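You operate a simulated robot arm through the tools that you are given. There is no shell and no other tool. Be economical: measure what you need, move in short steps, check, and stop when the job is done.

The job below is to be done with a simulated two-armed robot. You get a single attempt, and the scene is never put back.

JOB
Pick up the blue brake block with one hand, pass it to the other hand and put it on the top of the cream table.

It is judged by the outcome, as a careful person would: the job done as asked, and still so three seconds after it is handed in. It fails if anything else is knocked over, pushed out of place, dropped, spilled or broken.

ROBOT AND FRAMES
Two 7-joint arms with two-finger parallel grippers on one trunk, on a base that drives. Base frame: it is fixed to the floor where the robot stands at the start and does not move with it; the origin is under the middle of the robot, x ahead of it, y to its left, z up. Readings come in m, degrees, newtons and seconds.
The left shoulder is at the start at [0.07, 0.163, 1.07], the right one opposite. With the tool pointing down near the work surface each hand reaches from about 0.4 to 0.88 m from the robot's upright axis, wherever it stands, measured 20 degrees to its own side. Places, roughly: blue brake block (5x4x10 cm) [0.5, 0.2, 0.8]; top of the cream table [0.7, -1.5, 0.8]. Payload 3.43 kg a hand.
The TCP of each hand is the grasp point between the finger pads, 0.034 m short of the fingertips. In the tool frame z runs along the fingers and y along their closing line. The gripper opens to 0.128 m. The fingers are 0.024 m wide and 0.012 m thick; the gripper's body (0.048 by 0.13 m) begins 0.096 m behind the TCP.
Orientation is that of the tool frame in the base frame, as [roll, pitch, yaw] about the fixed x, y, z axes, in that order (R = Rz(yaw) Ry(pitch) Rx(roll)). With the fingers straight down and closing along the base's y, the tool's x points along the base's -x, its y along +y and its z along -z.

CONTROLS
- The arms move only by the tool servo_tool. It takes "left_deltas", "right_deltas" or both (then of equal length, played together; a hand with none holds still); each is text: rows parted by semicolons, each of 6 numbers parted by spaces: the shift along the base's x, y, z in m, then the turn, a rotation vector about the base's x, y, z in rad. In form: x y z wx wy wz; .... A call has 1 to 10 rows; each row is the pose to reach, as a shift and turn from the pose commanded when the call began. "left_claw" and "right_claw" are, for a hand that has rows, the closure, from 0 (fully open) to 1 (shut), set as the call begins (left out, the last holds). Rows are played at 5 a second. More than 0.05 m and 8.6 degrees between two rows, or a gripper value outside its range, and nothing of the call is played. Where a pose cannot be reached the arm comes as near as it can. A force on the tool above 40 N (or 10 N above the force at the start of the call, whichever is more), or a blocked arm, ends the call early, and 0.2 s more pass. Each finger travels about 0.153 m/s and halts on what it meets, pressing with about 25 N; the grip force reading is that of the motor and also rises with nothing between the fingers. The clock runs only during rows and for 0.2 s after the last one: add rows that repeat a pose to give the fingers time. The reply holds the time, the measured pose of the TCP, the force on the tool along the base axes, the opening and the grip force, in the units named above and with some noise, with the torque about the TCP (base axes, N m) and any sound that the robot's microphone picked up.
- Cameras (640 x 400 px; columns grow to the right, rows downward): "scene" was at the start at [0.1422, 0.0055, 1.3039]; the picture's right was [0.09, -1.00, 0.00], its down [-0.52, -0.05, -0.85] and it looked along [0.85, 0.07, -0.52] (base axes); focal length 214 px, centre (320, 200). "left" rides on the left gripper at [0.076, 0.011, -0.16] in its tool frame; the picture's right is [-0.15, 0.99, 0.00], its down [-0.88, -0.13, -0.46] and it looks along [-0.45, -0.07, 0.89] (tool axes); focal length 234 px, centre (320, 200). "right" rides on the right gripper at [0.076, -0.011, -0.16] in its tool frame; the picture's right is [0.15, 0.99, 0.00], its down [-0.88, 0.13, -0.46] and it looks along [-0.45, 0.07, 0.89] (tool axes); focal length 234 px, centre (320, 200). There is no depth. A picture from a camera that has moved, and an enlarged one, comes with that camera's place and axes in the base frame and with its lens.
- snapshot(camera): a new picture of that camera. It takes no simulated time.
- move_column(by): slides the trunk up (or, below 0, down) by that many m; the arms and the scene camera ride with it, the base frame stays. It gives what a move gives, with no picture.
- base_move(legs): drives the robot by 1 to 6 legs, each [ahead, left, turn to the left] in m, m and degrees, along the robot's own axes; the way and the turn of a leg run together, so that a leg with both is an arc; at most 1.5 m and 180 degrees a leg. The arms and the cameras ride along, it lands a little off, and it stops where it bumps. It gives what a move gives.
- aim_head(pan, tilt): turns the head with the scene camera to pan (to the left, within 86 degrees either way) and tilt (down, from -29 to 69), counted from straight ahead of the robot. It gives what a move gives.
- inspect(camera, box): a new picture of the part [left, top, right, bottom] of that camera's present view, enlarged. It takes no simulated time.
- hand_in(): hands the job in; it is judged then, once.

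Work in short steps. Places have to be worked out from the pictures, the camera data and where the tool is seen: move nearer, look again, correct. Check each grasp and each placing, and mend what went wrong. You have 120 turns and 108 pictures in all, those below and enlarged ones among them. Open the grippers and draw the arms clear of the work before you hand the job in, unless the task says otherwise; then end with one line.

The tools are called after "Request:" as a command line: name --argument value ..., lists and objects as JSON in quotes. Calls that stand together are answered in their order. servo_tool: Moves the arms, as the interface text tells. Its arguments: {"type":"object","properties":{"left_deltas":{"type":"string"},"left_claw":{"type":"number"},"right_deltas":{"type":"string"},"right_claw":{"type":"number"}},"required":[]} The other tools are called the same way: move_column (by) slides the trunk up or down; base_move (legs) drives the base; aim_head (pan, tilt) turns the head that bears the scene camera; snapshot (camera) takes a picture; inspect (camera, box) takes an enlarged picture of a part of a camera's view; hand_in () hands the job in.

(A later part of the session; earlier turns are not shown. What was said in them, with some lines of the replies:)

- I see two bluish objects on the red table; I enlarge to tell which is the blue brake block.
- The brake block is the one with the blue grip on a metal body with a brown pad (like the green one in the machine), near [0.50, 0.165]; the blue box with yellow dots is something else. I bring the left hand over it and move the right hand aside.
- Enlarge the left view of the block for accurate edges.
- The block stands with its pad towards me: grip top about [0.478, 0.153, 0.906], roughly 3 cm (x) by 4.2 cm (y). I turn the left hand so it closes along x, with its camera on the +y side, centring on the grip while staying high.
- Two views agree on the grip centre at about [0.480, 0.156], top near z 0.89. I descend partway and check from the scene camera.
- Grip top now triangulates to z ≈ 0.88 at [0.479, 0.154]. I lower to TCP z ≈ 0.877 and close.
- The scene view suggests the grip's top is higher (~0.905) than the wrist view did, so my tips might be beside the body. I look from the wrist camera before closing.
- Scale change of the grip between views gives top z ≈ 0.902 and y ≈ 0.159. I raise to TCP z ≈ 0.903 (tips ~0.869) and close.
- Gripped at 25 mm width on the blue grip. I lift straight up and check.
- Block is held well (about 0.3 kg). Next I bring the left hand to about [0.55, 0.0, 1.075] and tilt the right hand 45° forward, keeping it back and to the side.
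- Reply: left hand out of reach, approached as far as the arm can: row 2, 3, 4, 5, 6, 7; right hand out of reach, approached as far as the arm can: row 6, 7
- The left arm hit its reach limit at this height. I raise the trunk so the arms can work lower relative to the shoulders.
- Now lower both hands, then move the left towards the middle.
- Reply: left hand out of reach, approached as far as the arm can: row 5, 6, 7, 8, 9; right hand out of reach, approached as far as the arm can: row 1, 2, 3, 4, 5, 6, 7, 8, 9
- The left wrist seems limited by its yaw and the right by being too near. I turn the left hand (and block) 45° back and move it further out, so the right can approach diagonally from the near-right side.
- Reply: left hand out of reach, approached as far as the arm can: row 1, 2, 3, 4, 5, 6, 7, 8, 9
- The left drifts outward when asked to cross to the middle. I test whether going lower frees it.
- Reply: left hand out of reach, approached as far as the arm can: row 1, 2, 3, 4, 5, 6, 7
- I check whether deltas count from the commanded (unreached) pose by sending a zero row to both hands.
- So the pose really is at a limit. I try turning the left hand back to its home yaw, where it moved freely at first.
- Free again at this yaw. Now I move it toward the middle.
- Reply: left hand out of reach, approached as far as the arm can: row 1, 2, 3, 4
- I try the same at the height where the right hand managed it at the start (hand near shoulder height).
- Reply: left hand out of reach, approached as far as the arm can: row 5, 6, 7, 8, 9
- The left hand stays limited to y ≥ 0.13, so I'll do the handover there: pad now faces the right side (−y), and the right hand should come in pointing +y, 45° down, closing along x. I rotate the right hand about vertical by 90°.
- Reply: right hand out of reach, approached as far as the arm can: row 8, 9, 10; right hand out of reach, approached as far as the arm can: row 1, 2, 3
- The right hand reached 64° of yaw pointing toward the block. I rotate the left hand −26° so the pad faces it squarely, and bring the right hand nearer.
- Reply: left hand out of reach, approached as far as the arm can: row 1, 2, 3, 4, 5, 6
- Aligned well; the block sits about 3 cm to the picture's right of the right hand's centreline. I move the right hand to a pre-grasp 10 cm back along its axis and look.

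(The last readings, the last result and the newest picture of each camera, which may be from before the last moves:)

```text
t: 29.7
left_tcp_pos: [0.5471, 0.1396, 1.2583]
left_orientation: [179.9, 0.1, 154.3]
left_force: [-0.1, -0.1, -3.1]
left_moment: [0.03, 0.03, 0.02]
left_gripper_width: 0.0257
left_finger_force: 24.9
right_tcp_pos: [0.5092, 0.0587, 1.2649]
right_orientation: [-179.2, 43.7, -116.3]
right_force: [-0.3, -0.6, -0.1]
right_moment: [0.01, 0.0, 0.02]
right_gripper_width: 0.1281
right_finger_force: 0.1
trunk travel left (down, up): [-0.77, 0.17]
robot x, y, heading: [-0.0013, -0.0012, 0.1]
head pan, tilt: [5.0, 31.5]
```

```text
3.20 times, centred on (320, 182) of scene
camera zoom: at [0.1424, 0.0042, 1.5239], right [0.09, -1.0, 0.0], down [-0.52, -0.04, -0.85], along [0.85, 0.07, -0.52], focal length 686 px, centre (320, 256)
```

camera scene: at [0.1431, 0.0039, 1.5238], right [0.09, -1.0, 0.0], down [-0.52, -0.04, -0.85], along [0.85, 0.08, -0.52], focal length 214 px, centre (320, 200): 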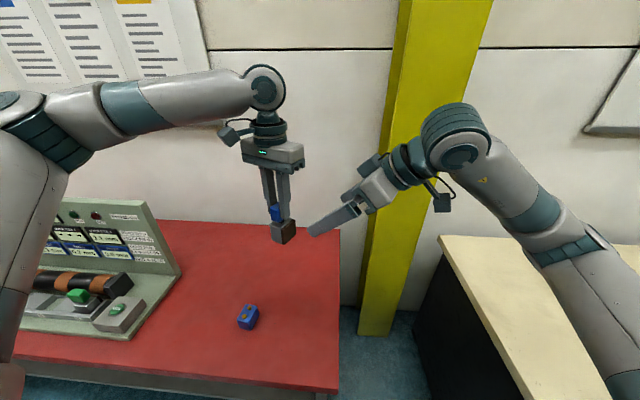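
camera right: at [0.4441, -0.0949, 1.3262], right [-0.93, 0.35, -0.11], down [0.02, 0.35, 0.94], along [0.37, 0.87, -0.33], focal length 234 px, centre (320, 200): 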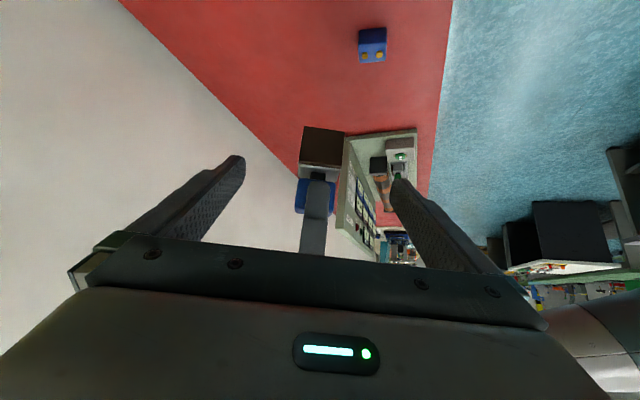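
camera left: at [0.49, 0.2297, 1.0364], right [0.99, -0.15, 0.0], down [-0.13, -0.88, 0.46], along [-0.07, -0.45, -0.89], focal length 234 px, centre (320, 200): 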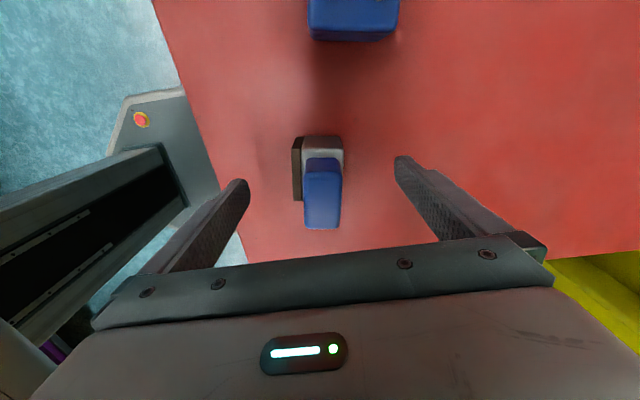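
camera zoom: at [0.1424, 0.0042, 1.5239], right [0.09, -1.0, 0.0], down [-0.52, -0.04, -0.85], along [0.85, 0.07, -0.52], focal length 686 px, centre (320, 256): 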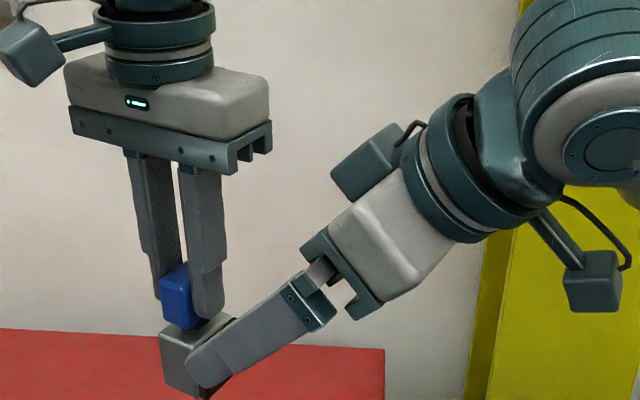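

The picture confirms the model: body bottom z ≈ 1.155, top ≈ 1.205, centred laterally within 2–3 mm. I advance 10 cm along the axis with open fingers.

Request:
servo_tool --right_deltas "0.0075 0.015 -0.0175 0 0 0; 0.015 0.03 -0.035 0 0 0; 0.022 0.045 -0.052 0 0 0; 0.03 0.060 -0.070 0 0 0; 0.03 0.060 -0.070 0 0 0"

Request:
snapshot --camera "right"

Request:
inspect --camera "scene" --box '[220, 120, 420, 245]'

Request:
snapshot --camera "left"

```text
t: 30.9
left_tcp_pos: [0.546, 0.1398, 1.2584]
left_orientation: [179.9, 0.2, 154.3]
left_force: [0.6, 0.3, -2.8]
left_moment: [0.02, -0.02, -0.01]
left_gripper_width: 0.0255
left_finger_force: 24.8
right_tcp_pos: [0.5387, 0.1199, 1.1935]
right_orientation: [-179.3, 43.8, -116.2]
right_force: [-0.4, 0.2, 0.2]
right_moment: [0.01, -0.01, -0.01]
right_gripper_width: 0.1281
right_finger_force: 0.1
trunk travel left (down, up): [-0.77, 0.17]
robot x, y, heading: [0.0022, -0.0, -0.3]
head pan, tilt: [5.0, 31.5]
```

```text
74 pictures are left
camera right: at [0.4743, -0.0334, 1.2561], right [-0.93, 0.35, -0.11], down [0.02, 0.35, 0.94], along [0.37, 0.87, -0.33], focal length 234 px, centre (320, 200)
```

right: 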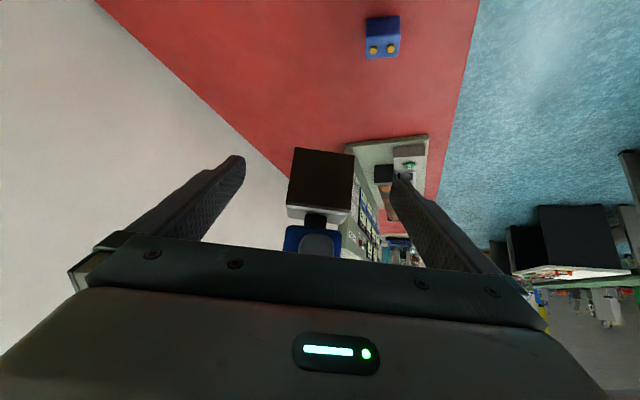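

```text
3.20 times, centred on (320, 182) of scene
camera zoom: at [0.1423, 0.005, 1.5239], right [0.09, -1.0, 0.0], down [-0.52, -0.05, -0.85], along [0.85, 0.07, -0.52], focal length 686 px, centre (320, 256)
```

zoom: 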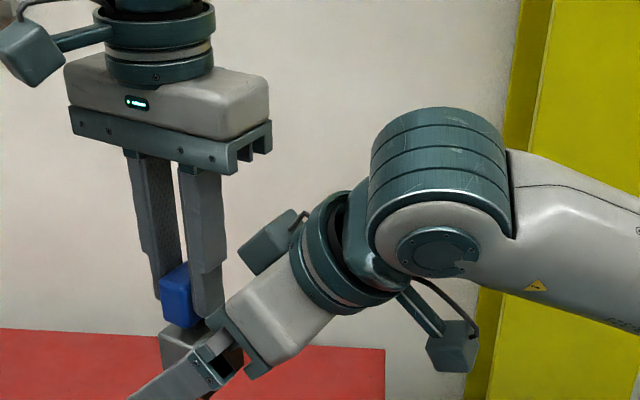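

```text
72 pictures are left
camera left: at [0.4817, 0.1826, 1.4175], right [0.56, 0.83, 0.0], down [0.74, -0.5, 0.46], along [0.38, -0.26, -0.89], focal length 234 px, centre (320, 200)
```

left: 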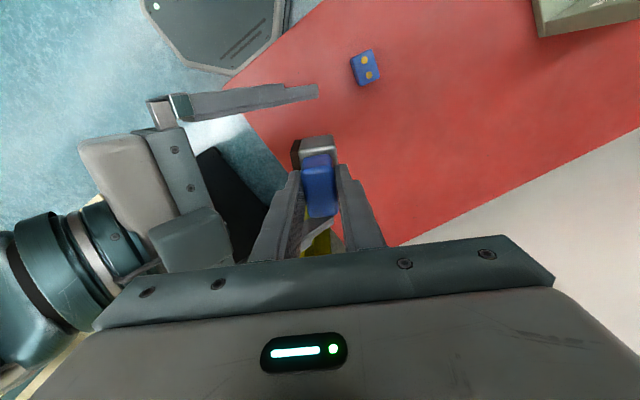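

Block is centred between the right fingers, which overlap the body by ~3 cm. I close the right hand.

Request:
servo_tool --right_deltas "0 0 0 0 0 0; 0 0 0 0 0 0; 0 0 0 0 0 0; 0 0 0 0 0 0; 0 0 0 0 0 0" --right_claw 1

Request:
snapshot --camera "right"

Request:
snapshot --camera "left"

```text
t: 32.1
left_tcp_pos: [0.5463, 0.1405, 1.2574]
left_orientation: [-180.0, 0.2, 154.2]
left_force: [-1.2, 0.4, -2.5]
left_moment: [-0.4, -0.64, -0.28]
left_gripper_width: 0.0258
left_finger_force: 24.7
right_tcp_pos: [0.539, 0.1195, 1.1952]
right_orientation: [-179.2, 43.8, -116.2]
right_force: [1.0, -0.7, -0.6]
right_moment: [0.44, 0.69, 0.25]
right_gripper_width: 0.0505
right_finger_force: 24.7
trunk travel left (down, up): [-0.77, 0.17]
robot x, y, heading: [-0.0046, -0.0003, 0.0]
head pan, tilt: [5.0, 31.5]
```

```text
71 pictures are left
camera right: at [0.4744, -0.0333, 1.2563], right [-0.93, 0.35, -0.11], down [0.02, 0.35, 0.94], along [0.37, 0.87, -0.33], focal length 234 px, centre (320, 200)
```

right: 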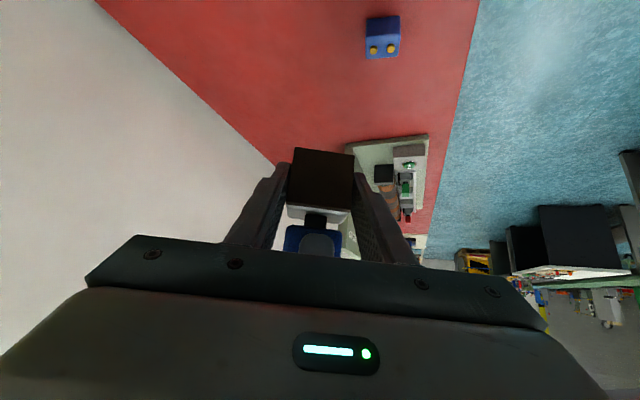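

```text
70 pictures are left
camera left: at [0.4819, 0.183, 1.4174], right [0.56, 0.83, 0.0], down [0.74, -0.5, 0.46], along [0.38, -0.26, -0.89], focal length 234 px, centre (320, 200)
```

left: 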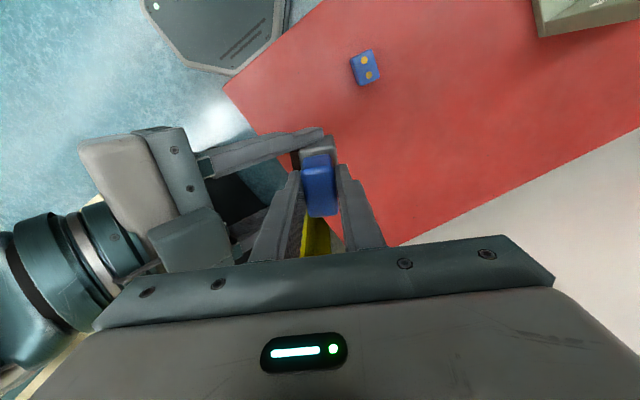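

Right hand has it at 50 mm width with full grip force. I open the left only partly (~55 mm, to stay clear of the right palm), and check.

Request:
servo_tool --left_deltas "0 0 0 0 0 0; 0 0 0 0 0 0; 0 0 0 0 0 0" --left_claw 0.57

Request:
snapshot --camera "right"

Request:
snapshot --camera "left"

```text
t: 32.9
left_tcp_pos: [0.5461, 0.1405, 1.2583]
left_orientation: [-180.0, 0.2, 154.4]
left_force: [0.3, -0.2, -0.2]
left_moment: [-0.01, 0.03, 0.02]
left_gripper_width: 0.0551
left_finger_force: 0.1
right_tcp_pos: [0.5396, 0.1205, 1.1945]
right_orientation: [-179.3, 43.7, -116.2]
right_force: [0.8, 0.3, -0.8]
right_moment: [-0.06, 0.03, -0.02]
right_gripper_width: 0.0497
right_finger_force: 25.1
trunk travel left (down, up): [-0.77, 0.17]
robot x, y, heading: [0.0, -0.0034, 0.2]
head pan, tilt: [5.0, 31.5]
```

```text
69 pictures are left
camera right: at [0.4745, -0.0332, 1.2562], right [-0.93, 0.35, -0.11], down [0.02, 0.35, 0.94], along [0.37, 0.87, -0.33], focal length 234 px, centre (320, 200)
```

right: 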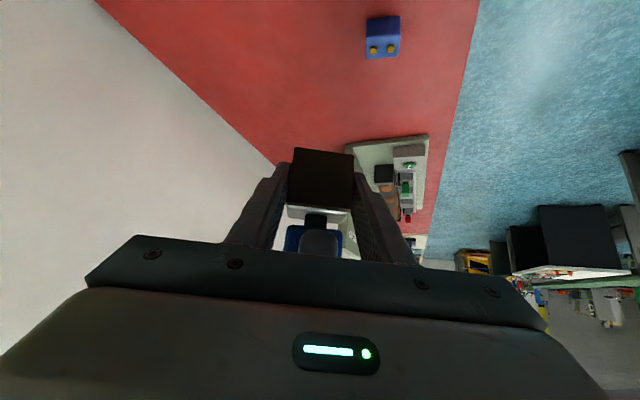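

```text
68 pictures are left
camera left: at [0.482, 0.1831, 1.4174], right [0.56, 0.83, 0.0], down [0.74, -0.5, 0.46], along [0.38, -0.26, -0.89], focal length 234 px, centre (320, 200)
```

left: 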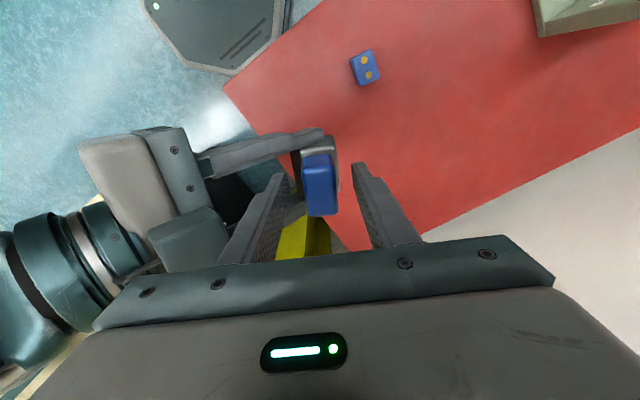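

Left is free, the block stays put in the right hand. I raise the left straight up.

Request:
servo_tool --left_deltas "0 0 0.02 0 0 0; 0 0 0.04 0 0 0; 0 0 0.06 0 0 0"

```text
t: 33.7
left_tcp_pos: [0.5393, 0.1507, 1.3177]
left_orientation: [180.0, 0.1, 154.5]
left_force: [-0.6, 0.3, 0.2]
left_moment: [0.0, -0.01, -0.02]
left_gripper_width: 0.055
left_finger_force: 0.0
left hand out of reach, approached as far as the arm can: row 2, 3
right_tcp_pos: [0.5378, 0.1204, 1.1949]
right_orientation: [-179.1, 43.8, -116.3]
right_force: [0.3, -0.1, 0.3]
right_moment: [-0.06, -0.03, -0.02]
right_gripper_width: 0.0499
right_finger_force: 25.5
trunk travel left (down, up): [-0.77, 0.17]
robot x, y, heading: [-0.0012, -0.0041, 0.2]
head pan, tilt: [5.0, 31.5]
```

The left tips are clear above the grip. I take the left hand out to the left and draw the right hand back toward −y.

Request:
servo_tool --left_deltas "0 0.03 0 0 0 0; 0 0.07 0 0 0 0.1; 0 0.11 0 0 0 0.2; 0 0.15 0 0 0 0.3; 0 0.2 0 0 0 0.4; 0 0.24 0 0 0 0.45; 0 0.24 0 0 0 0.45" --right_deltas "0 0 0 0 0 0; 0 -0.02 0 0 0 0; 0 -0.06 0 0 0 0; 0 -0.1 0 0 0 0; 0 -0.14 0 0 0 0; 0 -0.18 0 0 0 0; 0 -0.22 0 0 0 0"

Request:
aim_head --pan -40 --tilt 35

Request:
snapshot --camera "scene"

```text
t: 35.3
left_tcp_pos: [0.5403, 0.3883, 1.318]
left_orientation: [179.8, 0.2, -179.7]
left_force: [0.1, 0.0, -0.7]
left_moment: [0.03, 0.0, 0.01]
left_gripper_width: 0.055
left_finger_force: 0.0
right_tcp_pos: [0.5376, -0.1032, 1.1963]
right_orientation: [-179.2, 43.8, -116.2]
right_force: [0.7, -0.6, -3.7]
right_moment: [-0.01, 0.03, -0.01]
right_gripper_width: 0.0499
right_finger_force: 24.7
trunk travel left (down, up): [-0.77, 0.17]
robot x, y, heading: [0.0019, 0.0022, -0.2]
head pan, tilt: [5.0, 31.5]
```

```text
t: 36.5
left_tcp_pos: [0.5423, 0.3887, 1.3185]
left_orientation: [179.9, 0.1, -179.9]
left_force: [-0.6, -0.2, 0.9]
left_moment: [0.02, 0.02, -0.02]
left_gripper_width: 0.055
left_finger_force: 0.0
right_tcp_pos: [0.5379, -0.1007, 1.1963]
right_orientation: [-179.2, 43.8, -116.2]
right_force: [0.5, -0.6, -3.3]
right_moment: [-0.07, 0.05, 0.03]
right_gripper_width: 0.0499
right_finger_force: 25.2
trunk travel left (down, up): [-0.77, 0.17]
robot x, y, heading: [-0.0004, 0.0011, -0.0]
head pan, tilt: [-40.0, 35.0]
```

```text
67 pictures are left
camera scene: at [0.1205, -0.0595, 1.5185], right [-0.64, -0.77, 0.0], down [-0.44, 0.37, -0.82], along [0.63, -0.53, -0.57], focal length 214 px, centre (320, 200)
```

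scene: 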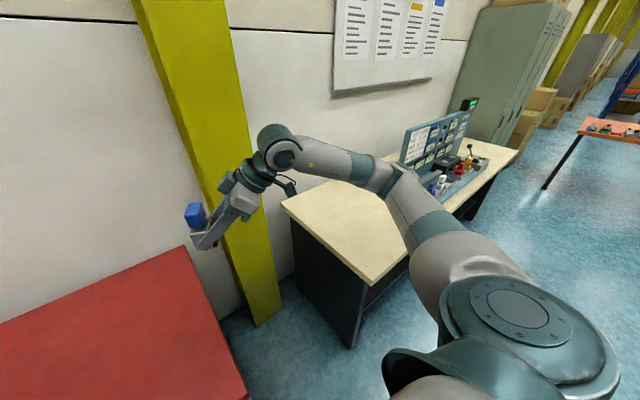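

Block is held securely by the right hand. The cream table's left edge is at y ≈ −0.54, front edge x ≈ 0.36, and its near half is empty; I drive 0.6 m to the right along both table fronts.

Request:
base_move --legs '[[0, -0.6, 0]]'

Request:
snapshot --camera "scene"

Request:
snapshot --camera "right"

```text
t: 39.9
left_tcp_pos: [0.5407, -0.2126, 1.3179]
left_orientation: [-179.9, 0.1, -179.7]
left_force: [0.2, -0.5, 0.0]
left_moment: [-0.04, 0.01, -0.02]
left_gripper_width: 0.055
left_finger_force: 0.1
right_tcp_pos: [0.5409, -0.7043, 1.1953]
right_orientation: [-179.2, 43.6, -116.0]
right_force: [0.4, 0.2, -2.9]
right_moment: [-0.07, 0.03, -0.02]
right_gripper_width: 0.0498
right_finger_force: 25.3
trunk travel left (down, up): [-0.77, 0.17]
robot x, y, heading: [0.0033, -0.6053, 0.4]
head pan, tilt: [-40.0, 35.0]
```

```text
66 pictures are left
camera scene: at [0.1217, -0.6645, 1.5185], right [-0.64, -0.77, 0.0], down [-0.44, 0.37, -0.82], along [0.63, -0.52, -0.57], focal length 214 px, centre (320, 200)
```

scene: 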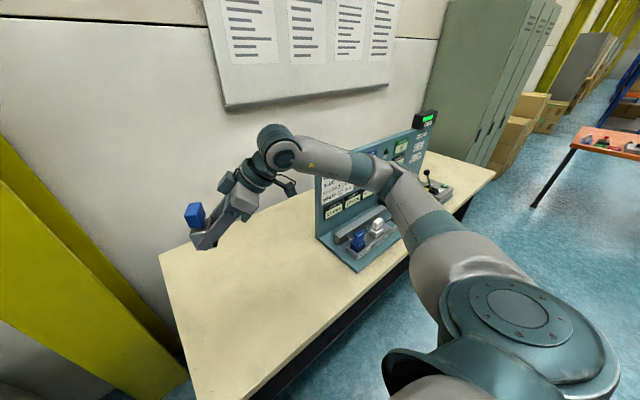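

```text
65 pictures are left
camera right: at [0.476, -0.8583, 1.2582], right [-0.93, 0.35, -0.11], down [0.02, 0.35, 0.94], along [0.36, 0.87, -0.33], focal length 234 px, centre (320, 200)
```

right: 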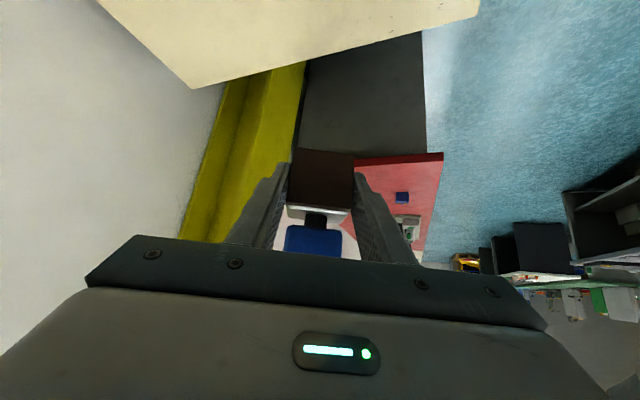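

The table's machine starts at y ≈ −1.1, so I don't want the right elbow coming down over it. I rotate the right hand back to point forward, moving a bit outward, which draws the elbow in.

Request:
servo_tool --right_deltas "0.01 0 0 0 0 -0.13; 0.02 0 0 0 0 -0.26; 0.03 0 0 0 0 -0.39; 0.04 0 0 0 0 -0.52; 0.05 0 0 0 0 -0.65; 0.06 0 0 0 0 -0.78; 0.07 0 0 0 0 -0.91; 0.08 0 0 0 0 -1.04; 0.08 0 0 0 0 -1.11; 0.08 0 0 0 0 -1.11"

Request:
snapshot --camera "scene"

Request:
snapshot --camera "right"

```text
t: 42.1
left_tcp_pos: [0.5423, -0.2146, 1.3183]
left_orientation: [179.9, 0.1, -179.7]
left_force: [0.0, 0.0, 0.5]
left_moment: [-0.03, -0.03, -0.01]
left_gripper_width: 0.0551
left_finger_force: 0.1
right_tcp_pos: [0.6203, -0.7052, 1.1958]
right_orientation: [-179.2, 43.8, -179.7]
right_force: [0.4, -0.7, -2.1]
right_moment: [0.04, 0.02, 0.02]
right_gripper_width: 0.0498
right_finger_force: 24.7
trunk travel left (down, up): [-0.77, 0.17]
robot x, y, heading: [-0.002, -0.6053, 0.1]
head pan, tilt: [-40.0, 35.0]
```

```text
64 pictures are left
camera scene: at [0.1217, -0.6657, 1.5185], right [-0.64, -0.77, 0.0], down [-0.44, 0.37, -0.82], along [0.63, -0.52, -0.57], focal length 214 px, centre (320, 200)
```

scene: 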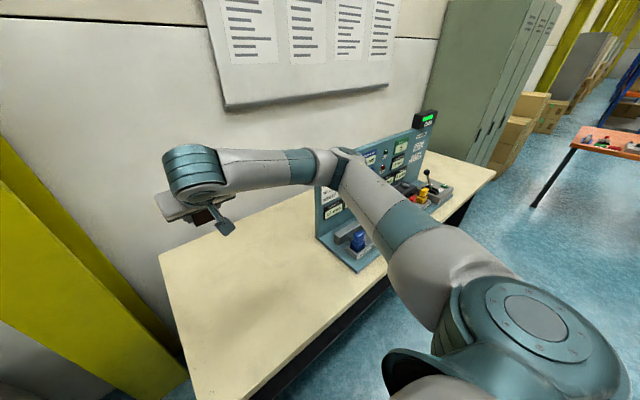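

```text
63 pictures are left
camera right: at [0.4553, -0.7161, 1.2579], right [-0.1, 0.99, -0.11], down [0.32, 0.14, 0.94], along [0.94, 0.06, -0.33], focal length 234 px, centre (320, 200)
```

right: 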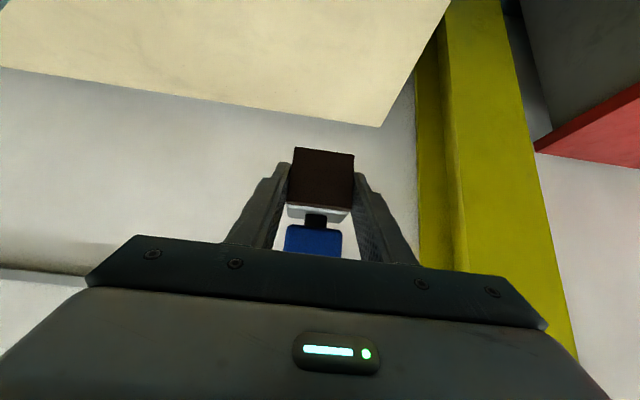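

The elbow now overhangs the machine area, so lowering here would be risky. I'll stand further left and turn right ~35°, so the elbow comes over the free floor in front of the table while the hand reaches onto its near-left part.

Request:
base_move --legs '[[-0.05, 0, 0], [0, 0.385, 0], [0, 0, -35]]'

Request:
aim_head --pan -15 --tilt 45

Request:
snapshot --camera "scene"

Request:
snapshot --camera "right"

```text
t: 46.7
left_tcp_pos: [0.6183, -0.2274, 1.3186]
left_orientation: [180.0, 0.1, 144.7]
left_force: [-0.5, -0.3, 0.5]
left_moment: [0.03, 0.03, -0.02]
left_gripper_width: 0.0548
left_finger_force: 0.0
right_tcp_pos: [0.3953, -0.6704, 1.1958]
right_orientation: [-179.2, 43.7, 144.7]
right_force: [-1.0, 0.3, -3.0]
right_moment: [0.03, 0.05, 0.0]
right_gripper_width: 0.0497
right_finger_force: 25.4
trunk travel left (down, up): [-0.77, 0.17]
robot x, y, heading: [-0.0521, -0.2269, -35.5]
head pan, tilt: [-40.0, 35.0]
```

```text
t: 47.6
left_tcp_pos: [0.6171, -0.2255, 1.3194]
left_orientation: [179.9, 0.0, 144.7]
left_force: [1.2, 0.0, 0.7]
left_moment: [0.03, 0.03, -0.01]
left_gripper_width: 0.0549
left_finger_force: 0.2
right_tcp_pos: [0.3964, -0.6705, 1.1956]
right_orientation: [-179.1, 43.7, 144.8]
right_force: [-1.0, 0.4, -3.5]
right_moment: [0.03, 0.07, 0.0]
right_gripper_width: 0.05
right_finger_force: 24.7
trunk travel left (down, up): [-0.77, 0.17]
robot x, y, heading: [-0.0473, -0.233, -35.4]
head pan, tilt: [-15.0, 45.0]
```

```text
62 pictures are left
camera scene: at [0.0446, -0.3247, 1.5037], right [-0.77, -0.64, 0.0], down [-0.45, 0.55, -0.71], along [0.45, -0.55, -0.71], focal length 214 px, centre (320, 200)
```

scene: 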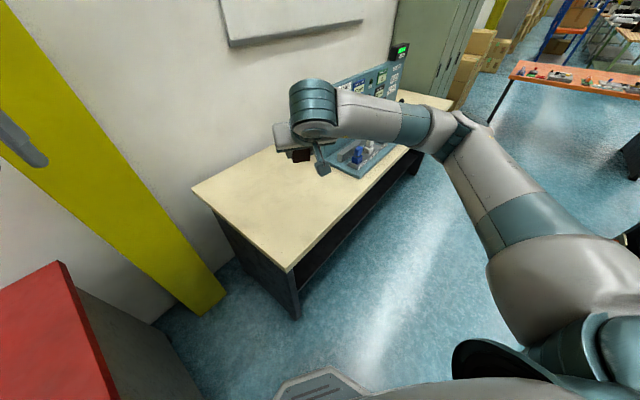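

```text
61 pictures are left
camera right: at [0.2554, -0.5837, 1.2578], right [0.49, 0.86, -0.11], down [0.34, -0.07, 0.94], along [0.8, -0.5, -0.33], focal length 234 px, centre (320, 200)
```

right: 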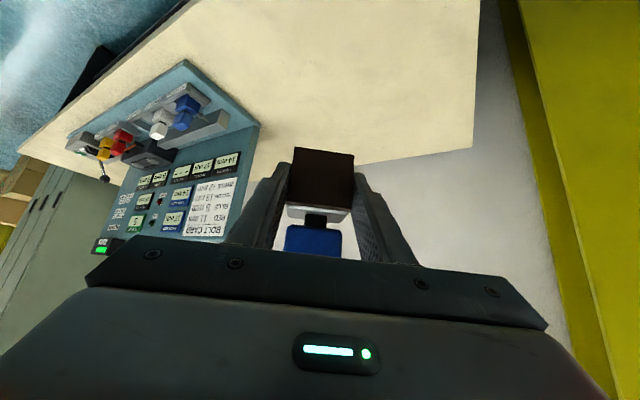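

Now I move the right hand 14 cm forward over the table (target about [0.51, −0.75]).

Request:
servo_tool --right_deltas "0.028 -0.02 0 0 0 0; 0.057 -0.04 0 0 0 0; 0.085 -0.06 0 0 0 0; 0.114 -0.081 0 0 0 0; 0.114 -0.081 0 0 0 0"

Request:
move_column --by -0.2

Request:
snapshot --camera "scene"

Request:
snapshot --camera "right"

```text
t: 48.8
left_tcp_pos: [0.618, -0.2272, 1.3181]
left_orientation: [179.9, 0.1, 144.7]
left_force: [-0.8, -0.4, -0.4]
left_moment: [0.03, -0.03, 0.05]
left_gripper_width: 0.0553
left_finger_force: 0.0
right_tcp_pos: [0.5076, -0.7541, 1.1951]
right_orientation: [-179.2, 43.7, 144.8]
right_force: [-0.9, 1.0, -3.3]
right_moment: [0.04, 0.05, 0.0]
right_gripper_width: 0.0498
right_finger_force: 25.3
trunk travel left (down, up): [-0.77, 0.17]
robot x, y, heading: [-0.0501, -0.2339, -35.5]
head pan, tilt: [-15.0, 45.0]
```

```text
t: 51.0
left_tcp_pos: [0.6173, -0.2265, 1.1178]
left_orientation: [179.8, 0.2, 144.6]
left_force: [0.6, 0.2, 0.3]
left_moment: [-0.02, -0.02, 0.02]
left_gripper_width: 0.0551
left_finger_force: 0.1
right_tcp_pos: [0.5078, -0.7526, 0.9949]
right_orientation: [-179.2, 43.7, 144.8]
right_force: [-0.7, -0.2, -2.4]
right_moment: [0.03, 0.06, 0.02]
right_gripper_width: 0.0499
right_finger_force: 25.1
trunk travel left (down, up): [-0.57, 0.37]
robot x, y, heading: [-0.0503, -0.2305, -35.5]
head pan, tilt: [-15.0, 45.0]
```

```text
60 pictures are left
camera scene: at [0.0445, -0.3246, 1.3037], right [-0.77, -0.64, 0.0], down [-0.45, 0.55, -0.71], along [0.45, -0.55, -0.71], focal length 214 px, centre (320, 200)
```

scene: 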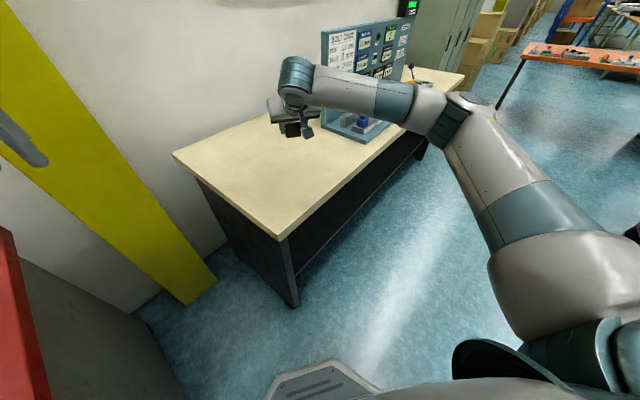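

```text
59 pictures are left
camera right: at [0.3682, -0.6661, 1.0574], right [0.49, 0.86, -0.11], down [0.34, -0.07, 0.94], along [0.8, -0.5, -0.33], focal length 234 px, centre (320, 200)
```

right: 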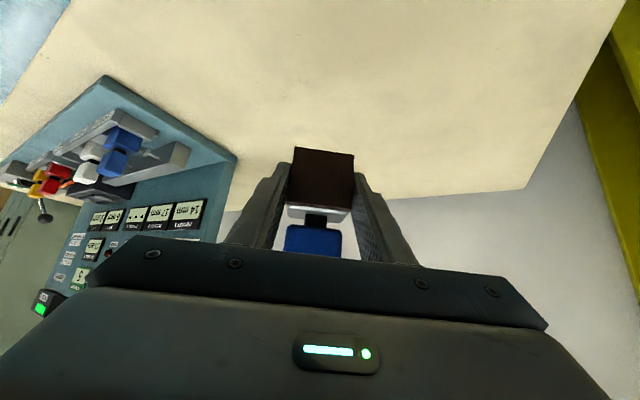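

The way down is clear (elbow is in front of the table). I lower to about 2–3 cm above the expected contact.

Request:
servo_tool --right_deltas "0 0 -0.04 0 0 0; 0 0 -0.08 0 0 0; 0 0 -0.12 0 0 0; 0 0 -0.13 0 0 0; 0 0 -0.13 0 0 0"

Request:
snapshot --camera "right"

Request:
inspect --camera "scene" --box '[220, 80, 420, 205]'

```text
t: 52.1
left_tcp_pos: [0.6171, -0.2267, 1.1189]
left_orientation: [179.9, 0.1, 144.7]
left_force: [0.4, 0.4, 0.6]
left_moment: [-0.01, 0.01, -0.02]
left_gripper_width: 0.0548
left_finger_force: 0.1
right_tcp_pos: [0.5083, -0.7537, 0.8639]
right_orientation: [-179.2, 43.7, 144.8]
right_force: [-0.3, -0.2, -3.2]
right_moment: [0.03, 0.02, 0.03]
right_gripper_width: 0.0495
right_finger_force: 24.6
trunk travel left (down, up): [-0.57, 0.37]
robot x, y, heading: [-0.05, -0.2328, -35.7]
head pan, tilt: [-15.0, 45.0]
```

```text
58 pictures are left
camera right: at [0.3676, -0.6663, 0.926], right [0.49, 0.86, -0.11], down [0.34, -0.07, 0.94], along [0.8, -0.5, -0.33], focal length 234 px, centre (320, 200)
```

right: 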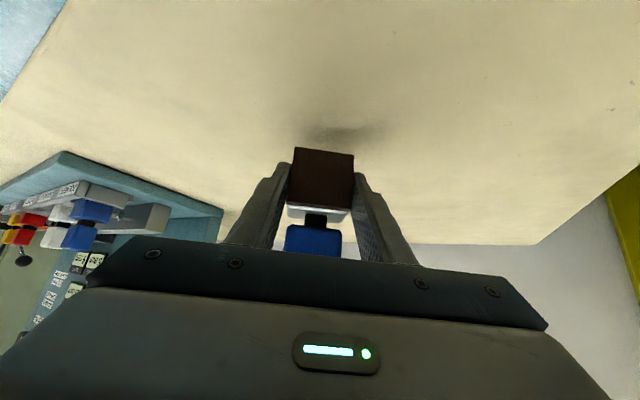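

```text
3.20 times, centred on (320, 142) of scene
camera zoom: at [0.0447, -0.3247, 1.3036], right [-0.77, -0.64, 0.0], down [-0.45, 0.55, -0.71], along [0.45, -0.55, -0.71], focal length 686 px, centre (320, 384)
```

zoom: 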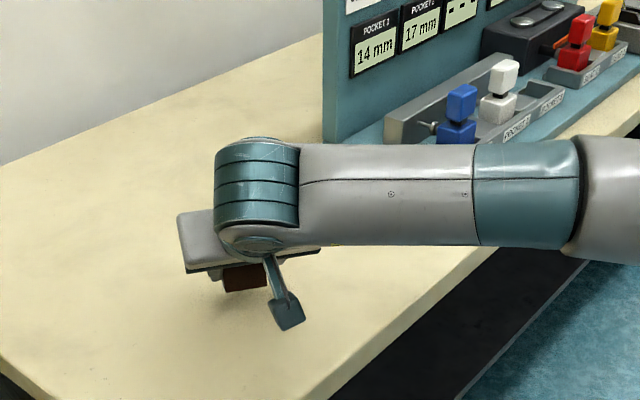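

Contact shadow suggests a couple of cm left. I lower in small steps watching the force.

Request:
servo_tool --right_deltas "0 0 -0.006 0 0 0; 0 0 -0.012 0 0 0; 0 0 -0.018 0 0 0; 0 0 -0.018 0 0 0"

Request:
inspect --camera "right" --box '[220, 90, 420, 215]'

```text
t: 53.1
left_tcp_pos: [0.617, -0.2256, 1.1179]
left_orientation: [179.9, 0.1, 144.7]
left_force: [-0.7, -1.0, 0.1]
left_moment: [-0.01, 0.0, -0.01]
left_gripper_width: 0.0551
left_finger_force: 0.1
right_tcp_pos: [0.5066, -0.7533, 0.8462]
right_orientation: [-179.2, 43.8, 144.8]
right_force: [0.2, 0.2, -3.5]
right_moment: [0.05, 0.03, 0.02]
right_gripper_width: 0.0499
right_finger_force: 24.6
trunk travel left (down, up): [-0.57, 0.37]
robot x, y, heading: [-0.0495, -0.2288, -35.6]
head pan, tilt: [-15.0, 45.0]
```

```text
3.20 times, centred on (320, 152) of right
camera zoom: at [0.3671, -0.6666, 0.9087], right [0.49, 0.86, -0.11], down [0.34, -0.07, 0.94], along [0.8, -0.5, -0.33], focal length 749 px, centre (320, 352)
```

zoom: 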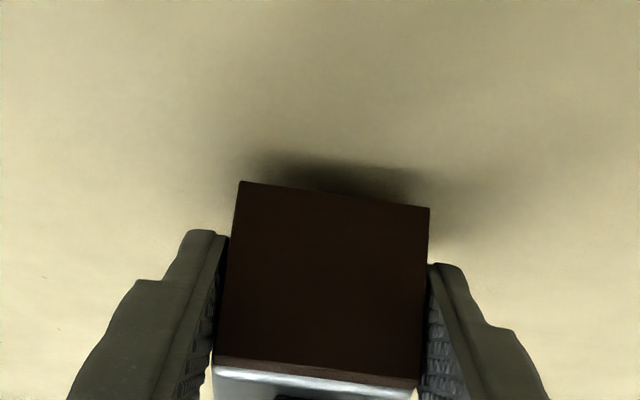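

A small gap remains. I continue in 3 mm steps.

Request:
servo_tool --right_deltas "0 0 -0.003 0 0 0; 0 0 -0.006 0 0 0; 0 0 -0.006 0 0 0"

Request:
inspect --camera "right" --box '[220, 90, 420, 215]'

```text
t: 54.0
left_tcp_pos: [0.6164, -0.2268, 1.1186]
left_orientation: [179.9, 0.1, 144.8]
left_force: [-0.4, -0.8, -1.1]
left_moment: [-0.03, -0.01, 0.01]
left_gripper_width: 0.0549
left_finger_force: 0.0
right_tcp_pos: [0.5075, -0.753, 0.8424]
right_orientation: [-179.2, 43.7, 144.7]
right_force: [-0.5, -0.3, -3.1]
right_moment: [0.04, 0.05, 0.0]
right_gripper_width: 0.0498
right_finger_force: 25.5
trunk travel left (down, up): [-0.57, 0.37]
robot x, y, heading: [-0.0525, -0.2318, -35.2]
head pan, tilt: [-15.0, 45.0]
```

```text
3.20 times, centred on (320, 152) of right
camera zoom: at [0.3674, -0.6664, 0.9038], right [0.49, 0.86, -0.11], down [0.34, -0.07, 0.94], along [0.8, -0.5, -0.33], focal length 749 px, centre (320, 352)
```

zoom: 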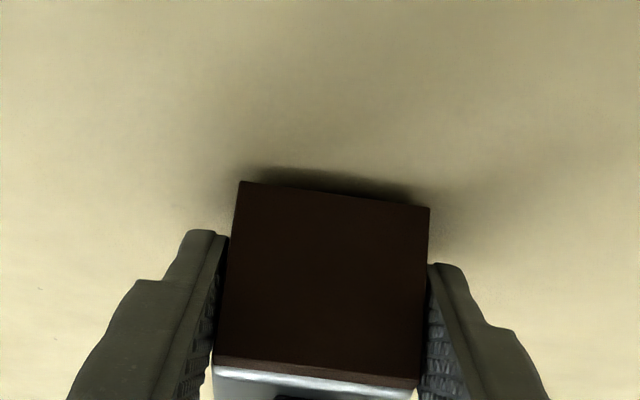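

Shadow is closing; no contact force yet. A few more 2 mm steps.

Request:
servo_tool --right_deltas "0 0 -0.002 0 0 0; 0 0 -0.004 0 0 0; 0 0 -0.004 0 0 0"

Request:
inspect --camera "right" --box '[220, 90, 420, 215]'

```text
t: 54.8
left_tcp_pos: [0.6169, -0.2257, 1.1195]
left_orientation: [179.9, 0.2, 144.7]
left_force: [0.2, 0.4, 0.5]
left_moment: [0.02, 0.02, -0.01]
left_gripper_width: 0.0548
left_finger_force: 0.1
right_tcp_pos: [0.508, -0.7523, 0.8399]
right_orientation: [-179.2, 43.9, 144.7]
right_force: [-0.9, -0.2, 5.2]
right_moment: [0.13, -0.09, -0.02]
right_gripper_width: 0.0499
right_finger_force: 24.7
trunk travel left (down, up): [-0.57, 0.37]
robot x, y, heading: [-0.0491, -0.2327, -35.4]
head pan, tilt: [-15.0, 45.0]
```

```text
3.20 times, centred on (320, 152) of right
camera zoom: at [0.3677, -0.6662, 0.9015], right [0.49, 0.86, -0.11], down [0.34, -0.07, 0.94], along [0.8, -0.5, -0.33], focal length 749 px, centre (320, 352)
```

zoom: 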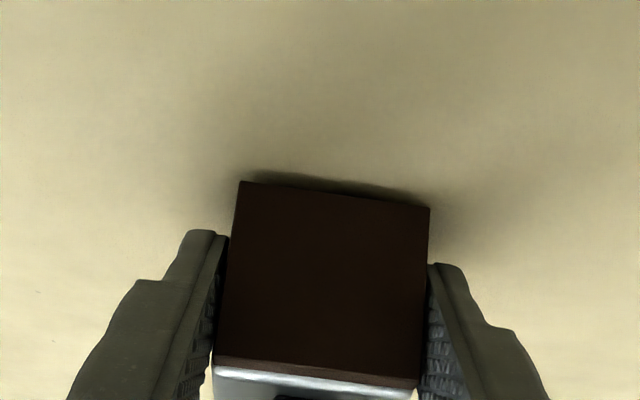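

Contact: force rose by ~8 N. I release by opening the right hand.

Request:
servo_tool --right_deltas "0 0 0 0 0 0; 0 0 0 0 0 0; 0 0 0 0 0 0; 0 0 0 0 0 0" --right_claw 0.25

Request:
snapshot --camera "right"

```text
t: 55.8
left_tcp_pos: [0.6173, -0.2257, 1.1181]
left_orientation: [180.0, 0.2, 144.7]
left_force: [-0.3, 0.6, -0.4]
left_moment: [0.04, 0.0, 0.0]
left_gripper_width: 0.055
left_finger_force: 0.1
right_tcp_pos: [0.5076, -0.7528, 0.8376]
right_orientation: [-179.2, 43.8, 144.8]
right_force: [-0.3, -0.1, 0.2]
right_moment: [-0.02, 0.04, 0.02]
right_gripper_width: 0.0958
right_finger_force: 0.1
trunk travel left (down, up): [-0.57, 0.37]
robot x, y, heading: [-0.0533, -0.234, -35.4]
head pan, tilt: [-15.0, 45.0]
```

```text
53 pictures are left
camera right: at [0.3678, -0.6662, 0.9004], right [0.49, 0.86, -0.11], down [0.34, -0.07, 0.94], along [0.8, -0.5, -0.33], focal length 234 px, centre (320, 200)
```

right: 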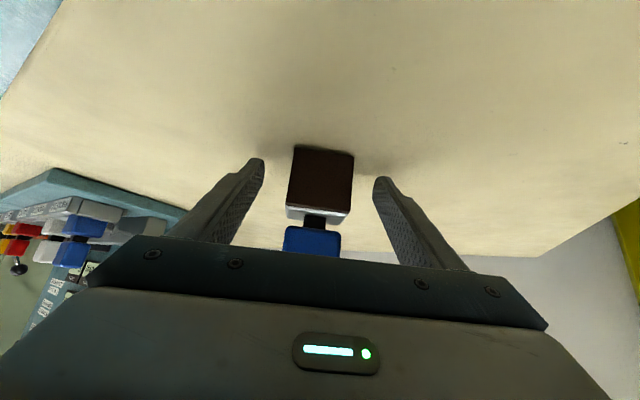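

The block stands free between the open fingers. I retreat backwards and up along the tool axis.

Request:
servo_tool --right_deltas "-0.017 0.012 0.0217 0 0 0; -0.034 0.024 0.043 0 0 0; -0.051 0.036 0.065 0 0 0; -0.068 0.048 0.087 0 0 0; -0.085 0.06 0.108 0 0 0; -0.095 0.067 0.14 0 0 0; -0.095 0.067 0.17 0 0 0"

Request:
snapshot --camera "right"

Request:
snapshot --camera "scene"

```text
t: 57.4
left_tcp_pos: [0.6172, -0.2257, 1.1187]
left_orientation: [-180.0, 0.1, 144.7]
left_force: [0.6, 0.7, 0.0]
left_moment: [-0.01, -0.03, -0.01]
left_gripper_width: 0.0552
left_finger_force: 0.2
right_tcp_pos: [0.4112, -0.6851, 1.0075]
right_orientation: [-179.2, 43.7, 144.8]
right_force: [-0.5, 0.1, 0.2]
right_moment: [-0.01, 0.01, 0.0]
right_gripper_width: 0.0961
right_finger_force: 0.0
trunk travel left (down, up): [-0.57, 0.37]
robot x, y, heading: [-0.0498, -0.2295, -35.3]
head pan, tilt: [-15.0, 45.0]
```

```text
52 pictures are left
camera right: at [0.2714, -0.5978, 1.0693], right [0.49, 0.86, -0.11], down [0.34, -0.07, 0.94], along [0.8, -0.5, -0.33], focal length 234 px, centre (320, 200)
```

right: 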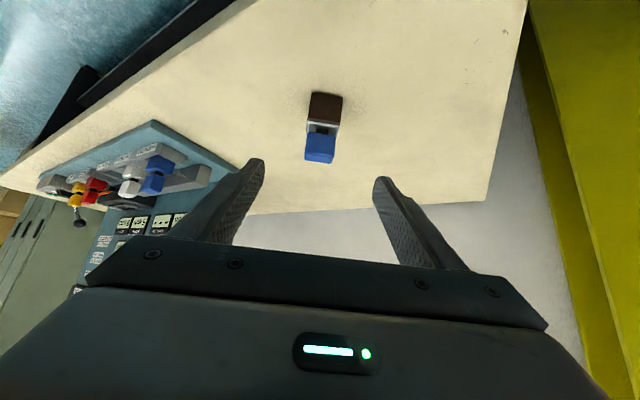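

```text
51 pictures are left
camera scene: at [0.0443, -0.324, 1.3037], right [-0.77, -0.64, 0.0], down [-0.45, 0.55, -0.71], along [0.45, -0.55, -0.71], focal length 214 px, centre (320, 200)
```

scene: 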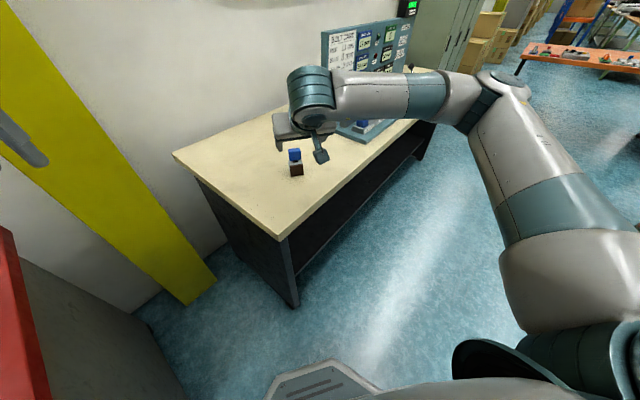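

The block stands upright on the cream table. I open both grippers fully and lift the right hand a little further clear.

Request:
servo_tool --left_deltas "0 0 0 0 0 0; 0 0 0 0 0 0; 0 0 0 0 0 0" --right_deltas "0 0 0.04 0 0 0; 0 0 0.08 0 0 0; 0 0 0.1 0 0 0" --left_claw 0 --right_claw 0

Request:
inspect --camera "scene" --box '[200, 60, 440, 210]'

Request:
aim_head --pan 45 --tilt 35

Request:
snapshot --camera "scene"

```text
t: 58.1
left_tcp_pos: [0.6158, -0.2261, 1.1193]
left_orientation: [-180.0, 0.0, 144.6]
left_force: [0.0, 0.4, 0.2]
left_moment: [-0.03, 0.0, 0.04]
left_gripper_width: 0.1283
left_finger_force: 0.1
right_tcp_pos: [0.4145, -0.6861, 1.1066]
right_orientation: [-179.2, 43.7, 144.7]
right_force: [0.6, -0.1, 0.0]
right_moment: [0.0, -0.02, 0.01]
right_gripper_width: 0.1282
right_finger_force: 0.0
trunk travel left (down, up): [-0.57, 0.37]
robot x, y, heading: [-0.0519, -0.2292, -35.5]
head pan, tilt: [-15.0, 45.0]
```

```text
2.67 times, centred on (320, 135) of scene
camera zoom: at [0.0443, -0.3242, 1.3036], right [-0.77, -0.64, 0.0], down [-0.45, 0.55, -0.71], along [0.45, -0.55, -0.71], focal length 572 px, centre (320, 373)
```

zoom: 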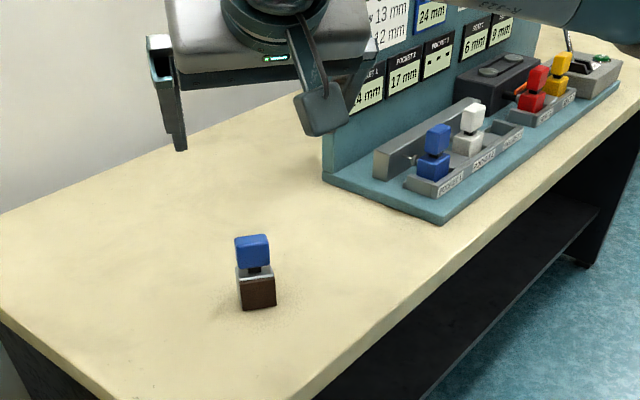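

```text
t: 59.5
left_tcp_pos: [0.6172, -0.2249, 1.1177]
left_orientation: [179.9, 0.1, 144.8]
left_force: [-0.2, 0.2, 0.0]
left_moment: [0.05, 0.02, 0.0]
left_gripper_width: 0.1283
left_finger_force: 0.1
right_tcp_pos: [0.4142, -0.6848, 1.1067]
right_orientation: [-179.2, 43.6, 144.8]
right_force: [0.7, -0.3, 0.5]
right_moment: [0.03, -0.01, 0.02]
right_gripper_width: 0.1281
right_finger_force: 0.1
trunk travel left (down, up): [-0.57, 0.37]
robot x, y, heading: [-0.0511, -0.2332, -35.5]
head pan, tilt: [45.0, 35.0]
```

```text
49 pictures are left
camera scene: at [0.0795, -0.2472, 1.3185], right [0.17, -0.99, 0.0], down [-0.57, -0.09, -0.82], along [0.81, 0.14, -0.57], focal length 214 px, centre (320, 200)
```

scene: 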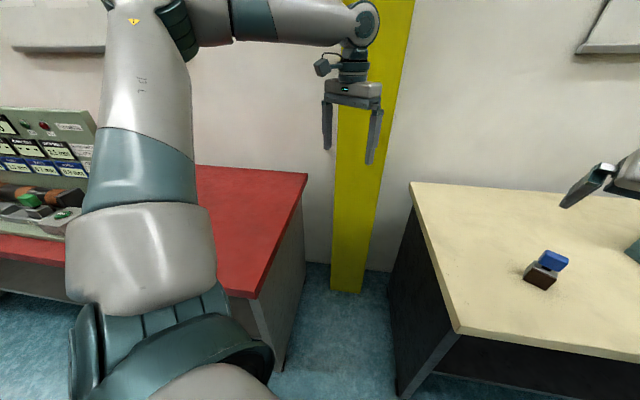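

The block stands upright on the cream table, both hands are open and clear, and nothing else was disturbed. I hand the job in.

Request:
hand_in

```text
The job is handed in.
```

The blue brake block was picked up with the left hand, passed to the right hand, and now stands upright on top of the cream table.
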